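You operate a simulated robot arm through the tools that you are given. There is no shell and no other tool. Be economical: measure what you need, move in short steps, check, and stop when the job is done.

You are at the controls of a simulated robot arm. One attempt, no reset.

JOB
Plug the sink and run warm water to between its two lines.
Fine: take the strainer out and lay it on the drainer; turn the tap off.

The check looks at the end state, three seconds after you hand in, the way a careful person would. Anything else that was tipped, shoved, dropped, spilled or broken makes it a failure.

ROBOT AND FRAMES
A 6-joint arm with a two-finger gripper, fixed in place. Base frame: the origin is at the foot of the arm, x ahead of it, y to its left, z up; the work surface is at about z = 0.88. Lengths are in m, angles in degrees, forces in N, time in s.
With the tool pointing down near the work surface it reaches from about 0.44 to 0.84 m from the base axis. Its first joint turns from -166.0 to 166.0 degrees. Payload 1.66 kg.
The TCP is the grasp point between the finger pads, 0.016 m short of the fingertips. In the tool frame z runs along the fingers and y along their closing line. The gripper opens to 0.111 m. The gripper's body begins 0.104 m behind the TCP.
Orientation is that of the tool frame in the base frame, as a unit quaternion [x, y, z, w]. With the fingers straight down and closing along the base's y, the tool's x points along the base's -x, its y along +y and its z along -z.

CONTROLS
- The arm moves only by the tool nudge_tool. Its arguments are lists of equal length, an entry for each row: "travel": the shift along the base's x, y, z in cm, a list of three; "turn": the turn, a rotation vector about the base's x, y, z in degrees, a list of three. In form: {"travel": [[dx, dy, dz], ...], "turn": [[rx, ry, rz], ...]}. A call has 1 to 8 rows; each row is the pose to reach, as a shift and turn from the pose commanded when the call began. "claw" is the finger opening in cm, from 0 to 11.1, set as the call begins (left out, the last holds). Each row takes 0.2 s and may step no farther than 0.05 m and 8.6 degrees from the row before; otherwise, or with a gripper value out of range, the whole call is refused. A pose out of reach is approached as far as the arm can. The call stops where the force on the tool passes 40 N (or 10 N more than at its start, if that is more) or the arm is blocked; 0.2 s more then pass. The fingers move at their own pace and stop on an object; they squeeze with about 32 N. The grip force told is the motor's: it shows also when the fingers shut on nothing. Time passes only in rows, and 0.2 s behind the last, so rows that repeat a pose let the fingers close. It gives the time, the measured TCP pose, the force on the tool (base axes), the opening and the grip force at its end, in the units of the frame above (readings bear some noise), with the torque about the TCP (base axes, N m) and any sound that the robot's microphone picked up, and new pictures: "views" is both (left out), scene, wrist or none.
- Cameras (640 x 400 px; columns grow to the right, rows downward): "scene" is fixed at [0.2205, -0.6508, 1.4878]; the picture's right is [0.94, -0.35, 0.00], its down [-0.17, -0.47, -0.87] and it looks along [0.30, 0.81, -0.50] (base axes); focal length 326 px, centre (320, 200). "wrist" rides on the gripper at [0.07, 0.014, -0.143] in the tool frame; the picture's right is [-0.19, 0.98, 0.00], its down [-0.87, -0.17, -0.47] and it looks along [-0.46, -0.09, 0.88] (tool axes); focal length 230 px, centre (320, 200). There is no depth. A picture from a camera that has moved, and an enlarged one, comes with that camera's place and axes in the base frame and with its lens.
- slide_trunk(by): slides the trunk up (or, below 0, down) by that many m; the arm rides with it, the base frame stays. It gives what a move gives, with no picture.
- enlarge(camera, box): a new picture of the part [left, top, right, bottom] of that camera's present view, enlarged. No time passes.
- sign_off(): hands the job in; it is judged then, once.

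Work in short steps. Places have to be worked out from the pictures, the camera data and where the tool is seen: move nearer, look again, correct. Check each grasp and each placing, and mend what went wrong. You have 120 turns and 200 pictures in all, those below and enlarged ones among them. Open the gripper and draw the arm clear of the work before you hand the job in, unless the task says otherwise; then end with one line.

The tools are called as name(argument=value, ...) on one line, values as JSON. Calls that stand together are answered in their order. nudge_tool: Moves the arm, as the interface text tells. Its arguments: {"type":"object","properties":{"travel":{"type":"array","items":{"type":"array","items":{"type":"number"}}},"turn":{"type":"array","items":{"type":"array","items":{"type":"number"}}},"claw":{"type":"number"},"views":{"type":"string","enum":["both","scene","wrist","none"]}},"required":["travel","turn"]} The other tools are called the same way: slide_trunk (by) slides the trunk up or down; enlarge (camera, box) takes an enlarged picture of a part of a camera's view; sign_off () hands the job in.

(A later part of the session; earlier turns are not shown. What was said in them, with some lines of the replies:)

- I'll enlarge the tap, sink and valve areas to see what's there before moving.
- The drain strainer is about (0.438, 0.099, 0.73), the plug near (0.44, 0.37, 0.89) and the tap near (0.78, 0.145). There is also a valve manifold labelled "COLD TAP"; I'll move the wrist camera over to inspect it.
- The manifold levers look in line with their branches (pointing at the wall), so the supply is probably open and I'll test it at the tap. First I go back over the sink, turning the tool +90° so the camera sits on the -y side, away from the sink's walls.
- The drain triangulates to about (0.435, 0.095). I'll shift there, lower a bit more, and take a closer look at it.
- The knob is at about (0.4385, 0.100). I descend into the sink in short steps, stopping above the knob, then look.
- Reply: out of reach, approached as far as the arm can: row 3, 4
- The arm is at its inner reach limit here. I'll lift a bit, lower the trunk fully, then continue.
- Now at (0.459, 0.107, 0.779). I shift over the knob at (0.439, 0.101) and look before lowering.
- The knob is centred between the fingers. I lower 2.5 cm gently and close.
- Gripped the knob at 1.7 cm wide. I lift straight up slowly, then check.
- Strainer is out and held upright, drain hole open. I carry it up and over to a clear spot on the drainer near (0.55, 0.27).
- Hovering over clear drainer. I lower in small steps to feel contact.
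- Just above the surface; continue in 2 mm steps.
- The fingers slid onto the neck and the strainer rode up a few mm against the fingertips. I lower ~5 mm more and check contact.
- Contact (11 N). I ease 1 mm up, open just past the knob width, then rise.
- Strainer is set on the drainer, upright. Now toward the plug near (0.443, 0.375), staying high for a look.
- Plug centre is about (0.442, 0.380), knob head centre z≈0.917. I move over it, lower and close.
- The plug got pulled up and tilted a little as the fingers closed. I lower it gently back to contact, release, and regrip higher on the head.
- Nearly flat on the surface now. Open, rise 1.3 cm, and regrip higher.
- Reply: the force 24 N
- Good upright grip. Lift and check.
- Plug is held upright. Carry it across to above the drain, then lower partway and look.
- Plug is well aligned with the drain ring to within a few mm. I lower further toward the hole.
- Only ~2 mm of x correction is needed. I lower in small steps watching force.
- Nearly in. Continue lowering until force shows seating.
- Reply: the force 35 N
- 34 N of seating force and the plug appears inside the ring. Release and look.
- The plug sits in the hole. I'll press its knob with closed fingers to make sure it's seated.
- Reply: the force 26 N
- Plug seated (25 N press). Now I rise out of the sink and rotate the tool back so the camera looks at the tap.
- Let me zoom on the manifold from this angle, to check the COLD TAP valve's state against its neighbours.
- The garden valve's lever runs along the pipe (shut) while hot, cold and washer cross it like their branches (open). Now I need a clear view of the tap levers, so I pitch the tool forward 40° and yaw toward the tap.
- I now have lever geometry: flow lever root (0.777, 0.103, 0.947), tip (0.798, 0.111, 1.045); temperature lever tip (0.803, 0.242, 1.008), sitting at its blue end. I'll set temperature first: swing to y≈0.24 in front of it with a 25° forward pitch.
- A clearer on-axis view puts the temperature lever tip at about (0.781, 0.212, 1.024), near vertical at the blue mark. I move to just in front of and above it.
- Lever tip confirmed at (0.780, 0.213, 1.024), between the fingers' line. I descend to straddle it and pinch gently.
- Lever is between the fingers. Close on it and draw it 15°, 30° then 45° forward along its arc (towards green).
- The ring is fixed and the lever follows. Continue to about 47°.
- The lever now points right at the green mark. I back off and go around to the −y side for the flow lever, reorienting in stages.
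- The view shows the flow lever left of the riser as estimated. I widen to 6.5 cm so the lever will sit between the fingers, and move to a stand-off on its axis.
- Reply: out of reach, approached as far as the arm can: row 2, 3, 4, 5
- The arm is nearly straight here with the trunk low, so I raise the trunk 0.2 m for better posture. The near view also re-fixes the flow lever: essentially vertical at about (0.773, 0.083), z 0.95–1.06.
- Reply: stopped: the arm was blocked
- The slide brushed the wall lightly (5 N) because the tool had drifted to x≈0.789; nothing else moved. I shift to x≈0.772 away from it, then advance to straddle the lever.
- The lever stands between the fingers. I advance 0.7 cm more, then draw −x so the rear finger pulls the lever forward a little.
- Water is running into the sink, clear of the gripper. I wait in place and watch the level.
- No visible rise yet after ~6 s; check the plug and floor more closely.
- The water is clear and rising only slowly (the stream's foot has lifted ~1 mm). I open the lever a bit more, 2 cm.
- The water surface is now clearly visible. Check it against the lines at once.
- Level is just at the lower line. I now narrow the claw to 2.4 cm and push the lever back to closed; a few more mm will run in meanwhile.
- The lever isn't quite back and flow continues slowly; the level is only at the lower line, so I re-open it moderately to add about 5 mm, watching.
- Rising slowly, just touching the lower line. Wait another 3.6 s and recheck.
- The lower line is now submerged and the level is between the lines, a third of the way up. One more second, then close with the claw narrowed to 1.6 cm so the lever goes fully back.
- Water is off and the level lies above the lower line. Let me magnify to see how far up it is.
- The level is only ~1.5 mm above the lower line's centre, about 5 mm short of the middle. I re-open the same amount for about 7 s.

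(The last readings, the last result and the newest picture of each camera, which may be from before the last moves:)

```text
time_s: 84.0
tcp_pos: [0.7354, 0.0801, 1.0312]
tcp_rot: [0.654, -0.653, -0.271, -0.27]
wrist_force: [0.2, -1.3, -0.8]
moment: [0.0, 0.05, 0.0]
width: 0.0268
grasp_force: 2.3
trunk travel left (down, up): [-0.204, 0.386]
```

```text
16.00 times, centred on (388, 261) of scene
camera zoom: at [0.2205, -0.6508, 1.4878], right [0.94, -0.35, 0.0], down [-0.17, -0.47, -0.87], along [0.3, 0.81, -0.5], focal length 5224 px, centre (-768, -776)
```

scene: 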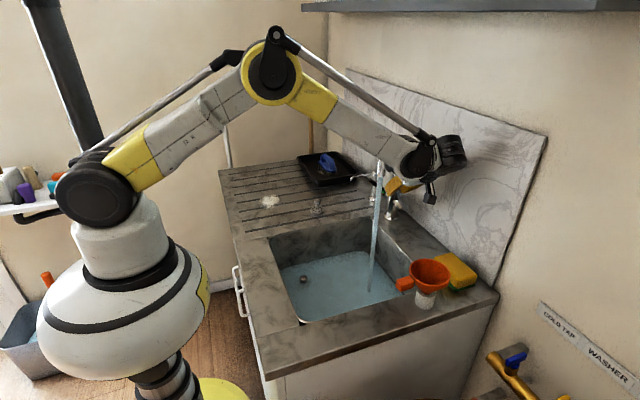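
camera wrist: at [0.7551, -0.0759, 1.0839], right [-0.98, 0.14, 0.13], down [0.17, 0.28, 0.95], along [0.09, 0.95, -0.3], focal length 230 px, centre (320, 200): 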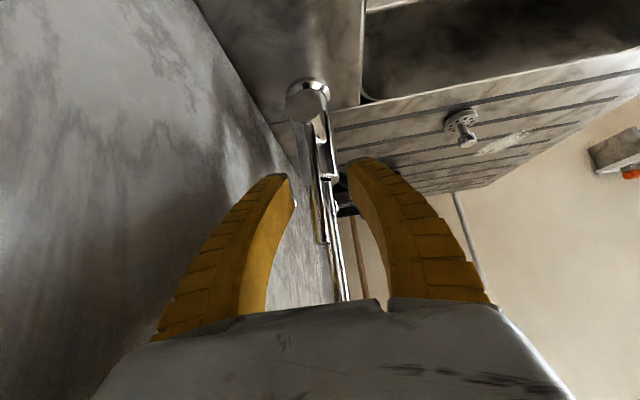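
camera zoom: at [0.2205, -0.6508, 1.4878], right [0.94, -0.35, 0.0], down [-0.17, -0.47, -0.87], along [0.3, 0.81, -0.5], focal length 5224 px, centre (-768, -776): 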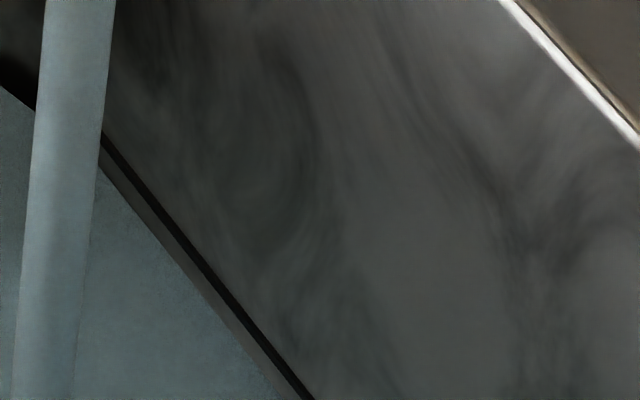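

Now about 31 px below the upper line with 55 px between the lines. Close now.

nudge_tool(travel=[[1.5, 0, 0], [3, 0, 0], [4, 0, 0], [4.6, 0, 0], [5.0, 0, 0], [5.2, 0, 0]], turn=[[0, 0, 0], [0, 0, 0], [0, 0, 0], [0, 0, 0], [0, 0, 0], [0, 0, 0]], claw=1.6, views="scene")

enlarge(camera="scene", box=[376, 252, 400, 270])

enlarge(camera="scene", box=[350, 130, 430, 230])

```text
time_s: 85.4
tcp_pos: [0.7854, 0.0813, 1.0333]
tcp_rot: [-0.653, 0.654, 0.27, 0.27]
wrist_force: [-14.9, -2.7, -2.4]
moment: [-0.09, -0.04, 0.13]
width: 0.0283
grasp_force: 9.0
trunk travel left (down, up): [-0.204, 0.386]
```

scene: 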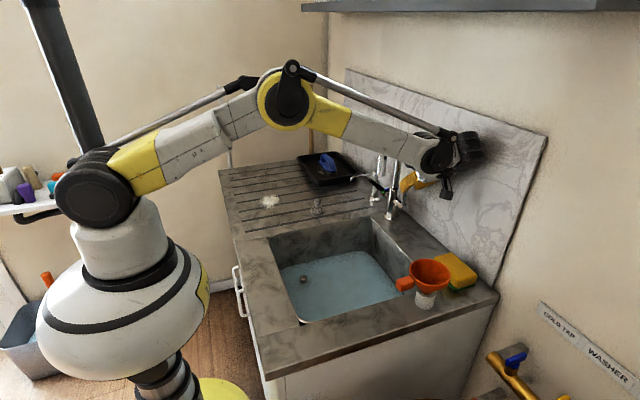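

```text
16.00 times, centred on (388, 261) of scene
camera zoom: at [0.2205, -0.6508, 1.4878], right [0.94, -0.35, 0.0], down [-0.17, -0.47, -0.87], along [0.3, 0.81, -0.5], focal length 5224 px, centre (-768, -776)
```

zoom: 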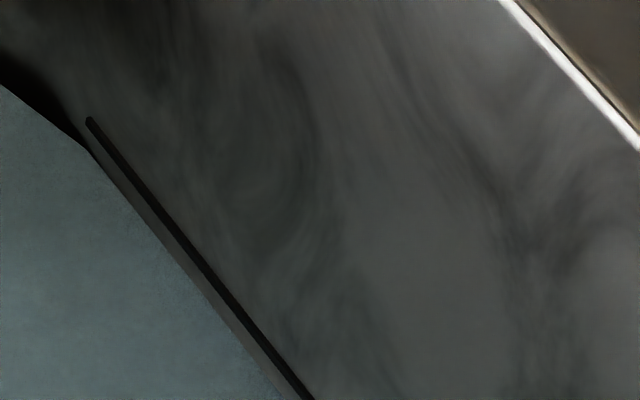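

```text
4.00 times, centred on (390, 180) of scene
camera zoom: at [0.2205, -0.6508, 1.4878], right [0.94, -0.35, 0.0], down [-0.17, -0.47, -0.87], along [0.3, 0.81, -0.5], focal length 1306 px, centre (40, 280)
```

zoom: 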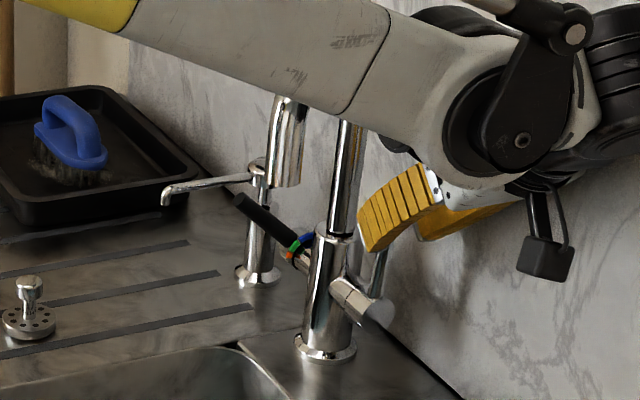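

Water is off with the level mid-way between the lines. I open the claw, centre it away from the lever, and retreat along the approach path.

nudge_tool(travel=[[-0.4, 0, 0], [-1.3, 0, 0], [-1.3, -3, 1.2], [-1.3, -6.5, 2.4], [-1.5, -10, 3.6], [-2, -14, 5], [-5, -17, 6]], turn=[[0, 0, 0], [0, 0, 0], [0, 0, 0], [0, 0, 0], [0, 0, 0], [0, 0, 0], [0, 0, 0]], claw=4.2)

enlarge(camera="wrist", box=[160, 60, 480, 260])

```text
time_s: 87.0
tcp_pos: [0.7351, -0.0849, 1.091]
tcp_rot: [-0.653, 0.654, 0.27, 0.271]
wrist_force: [0.0, -0.2, -0.6]
moment: [0.03, -0.01, -0.04]
width: 0.0446
grasp_force: 1.1
trunk travel left (down, up): [-0.204, 0.386]
camera wrist: at [0.719, -0.2353, 1.1423], right [-0.98, 0.13, 0.13], down [0.17, 0.28, 0.95], along [0.09, 0.95, -0.3], focal length 230 px, centre (320, 200)
```

scene: 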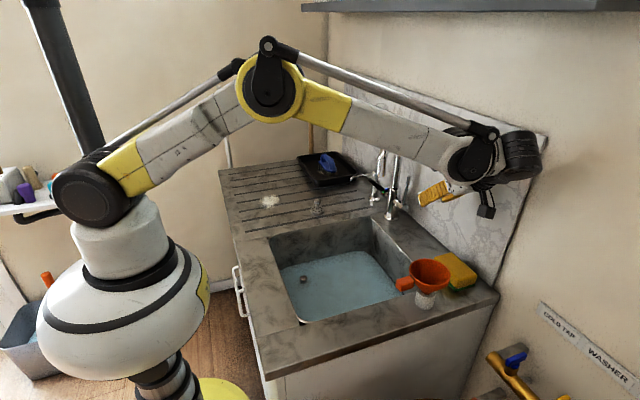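
wrist: 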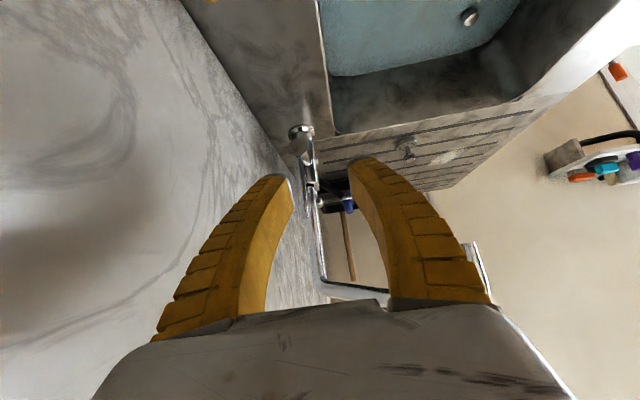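

```text
2.00 times, centred on (320, 160) of wrist
camera zoom: at [0.719, -0.2353, 1.1423], right [-0.98, 0.13, 0.13], down [0.17, 0.28, 0.95], along [0.09, 0.95, -0.3], focal length 460 px, centre (320, 280)
```

zoom: 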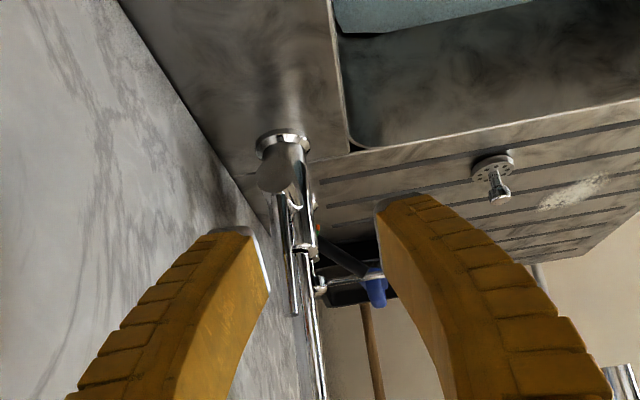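

Clear of the tap. I draw the arm up and back, fully open, then recheck the level for leaks.

nudge_tool(travel=[[0, -2, 4], [-1, -4, 8], [-4, -6, 12], [-8, -6, 14], [-12.5, -6, 15], [-17, -6, 15], [-21, -6, 15], [-25, -6, 15]], turn=[[0, 0, 0], [0, 0, 0], [0, 0, 0], [0, 0, 0], [0, 0, 0], [0, 0, 0], [0, 0, 0], [0, 0, 0]], claw=9, views="none")

nudge_tool(travel=[[0, 0, 0], [0, 0, 0], [0, 0, 0], [0, 0, 0], [0, 0, 0], [0, 0, 0]], turn=[[0, 0, 0], [0, 0, 0], [0, 0, 0], [0, 0, 0], [0, 0, 0], [0, 0, 0]], views="scene")

enlarge(camera="scene", box=[376, 252, 400, 270])

enlarge(camera="scene", box=[220, 130, 480, 320])

enlarge(camera="scene", box=[350, 130, 430, 230])

```text
refused: row 3 steps farther than a row can; nothing moved
```

```text
time_s: 88.4
tcp_pos: [0.7347, -0.0854, 1.0895]
tcp_rot: [-0.653, 0.653, 0.27, 0.27]
wrist_force: [-0.3, 0.6, 0.1]
moment: [-0.01, -0.01, -0.02]
width: 0.0445
grasp_force: 1.7
trunk travel left (down, up): [-0.204, 0.386]
```

scene: 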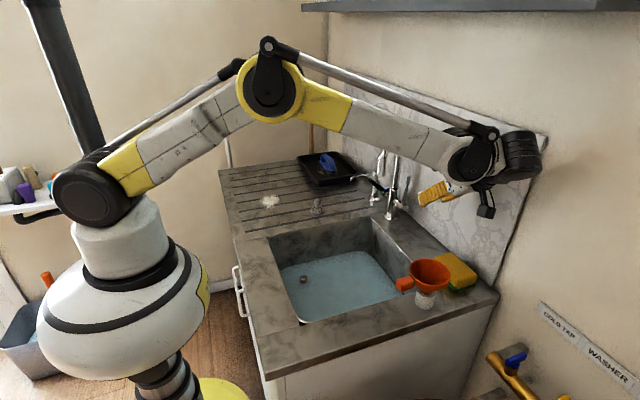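

```text
16.00 times, centred on (388, 261) of scene
camera zoom: at [0.2205, -0.6508, 1.4878], right [0.94, -0.35, 0.0], down [-0.17, -0.47, -0.87], along [0.3, 0.81, -0.5], focal length 5224 px, centre (-768, -776)
```

zoom: 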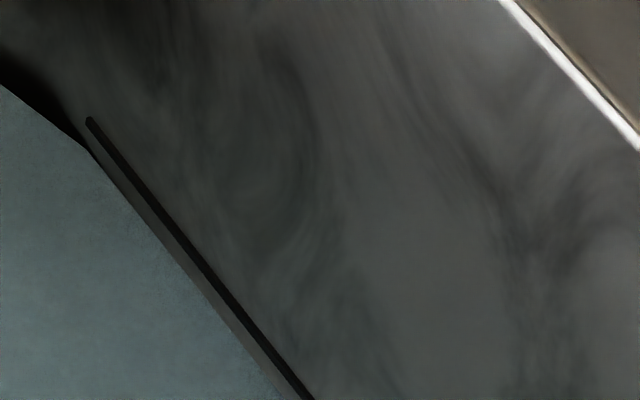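

```text
2.11 times, centred on (350, 225) of scene
camera zoom: at [0.2205, -0.6508, 1.4878], right [0.94, -0.35, 0.0], down [-0.17, -0.47, -0.87], along [0.3, 0.81, -0.5], focal length 687 px, centre (257, 147)
```

zoom: 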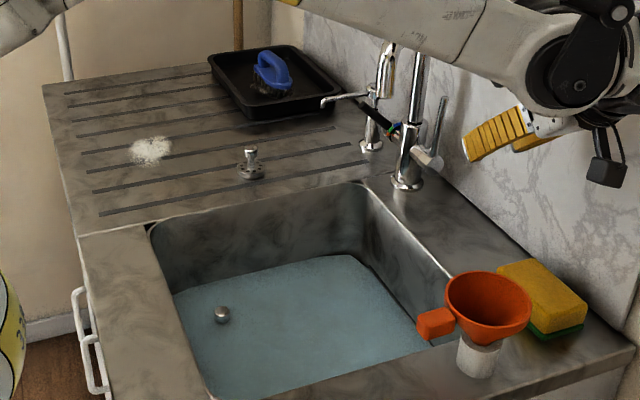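

```text
4.00 times, centred on (390, 180) of scene
camera zoom: at [0.2205, -0.6508, 1.4878], right [0.94, -0.35, 0.0], down [-0.17, -0.47, -0.87], along [0.3, 0.81, -0.5], focal length 1306 px, centre (40, 280)
```

zoom: 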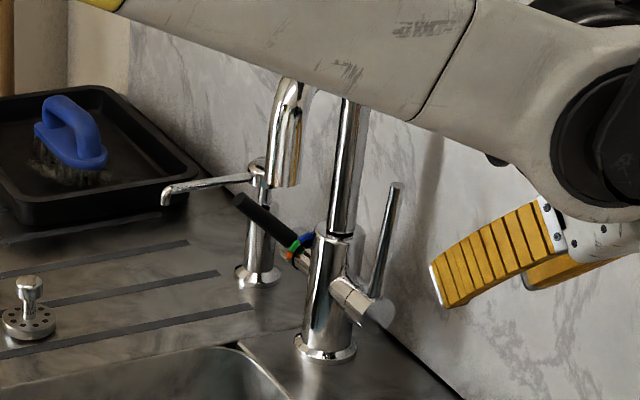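

Level is steady, tap off, lever on green. The retreat was refused for step size; I redo it in smaller steps.

nudge_tool(travel=[[0, -2, 3], [-1, -3, 6.5], [-3.5, -3.5, 10], [-7, -3.5, 12.5], [-11.5, -3.5, 14], [-16, -3.5, 14], [-20.5, -3.5, 14], [-25, -3.5, 14]], turn=[[0, 0, 0], [0, 0, 0], [0, 0, 0], [0, 0, 0], [0, 0, 0], [0, 0, 0], [0, 0, 0], [0, 0, 0]], claw=9)

enlarge(camera="scene", box=[376, 252, 400, 270])

```text
time_s: 90.2
tcp_pos: [0.4843, -0.1237, 1.2325]
tcp_rot: [0.654, -0.653, -0.271, -0.27]
wrist_force: [-0.5, -1.3, 0.0]
moment: [0.01, -0.03, -0.05]
width: 0.0911
grasp_force: 0.6
trunk travel left (down, up): [-0.204, 0.386]
camera wrist: at [0.4698, -0.274, 1.2853], right [-0.98, 0.13, 0.13], down [0.17, 0.28, 0.95], along [0.09, 0.95, -0.3], focal length 230 px, centre (320, 200)
```

scene: 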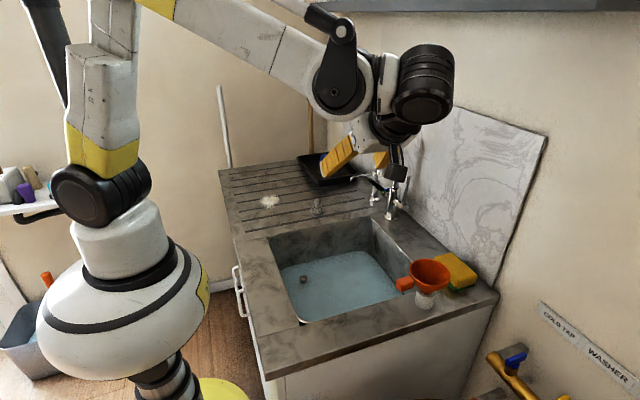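
wrist: 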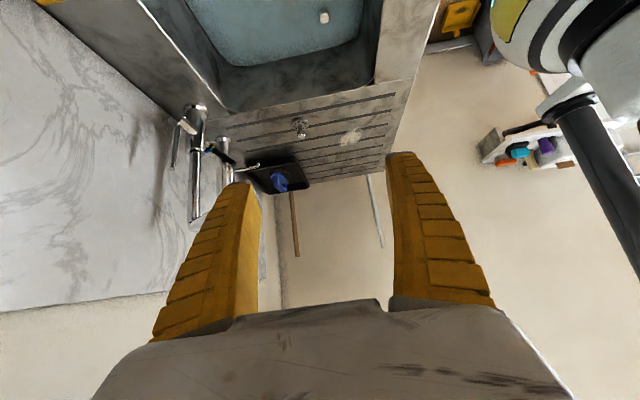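

```text
16.00 times, centred on (388, 261) of scene
camera zoom: at [0.2205, -0.6508, 1.4878], right [0.94, -0.35, 0.0], down [-0.17, -0.47, -0.87], along [0.3, 0.81, -0.5], focal length 5224 px, centre (-768, -776)
```

zoom: 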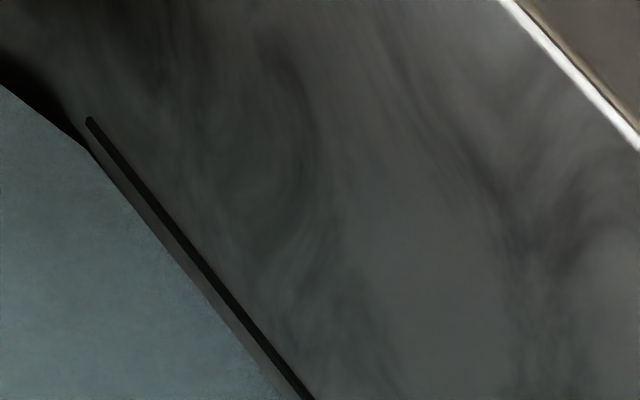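

The level is steady between the lines, the tap is off, the strainer is on the drainer, and the arm is clear with the gripper open. Handing in.

sign_off()

```text
The job is handed in.
```

The sink is plugged and filled to about midway between its two lines, with the tap's temperature lever on green (warm; I couldn't measure the water itself). The tap is off, the strainer is on the drainer and the arm is clear.
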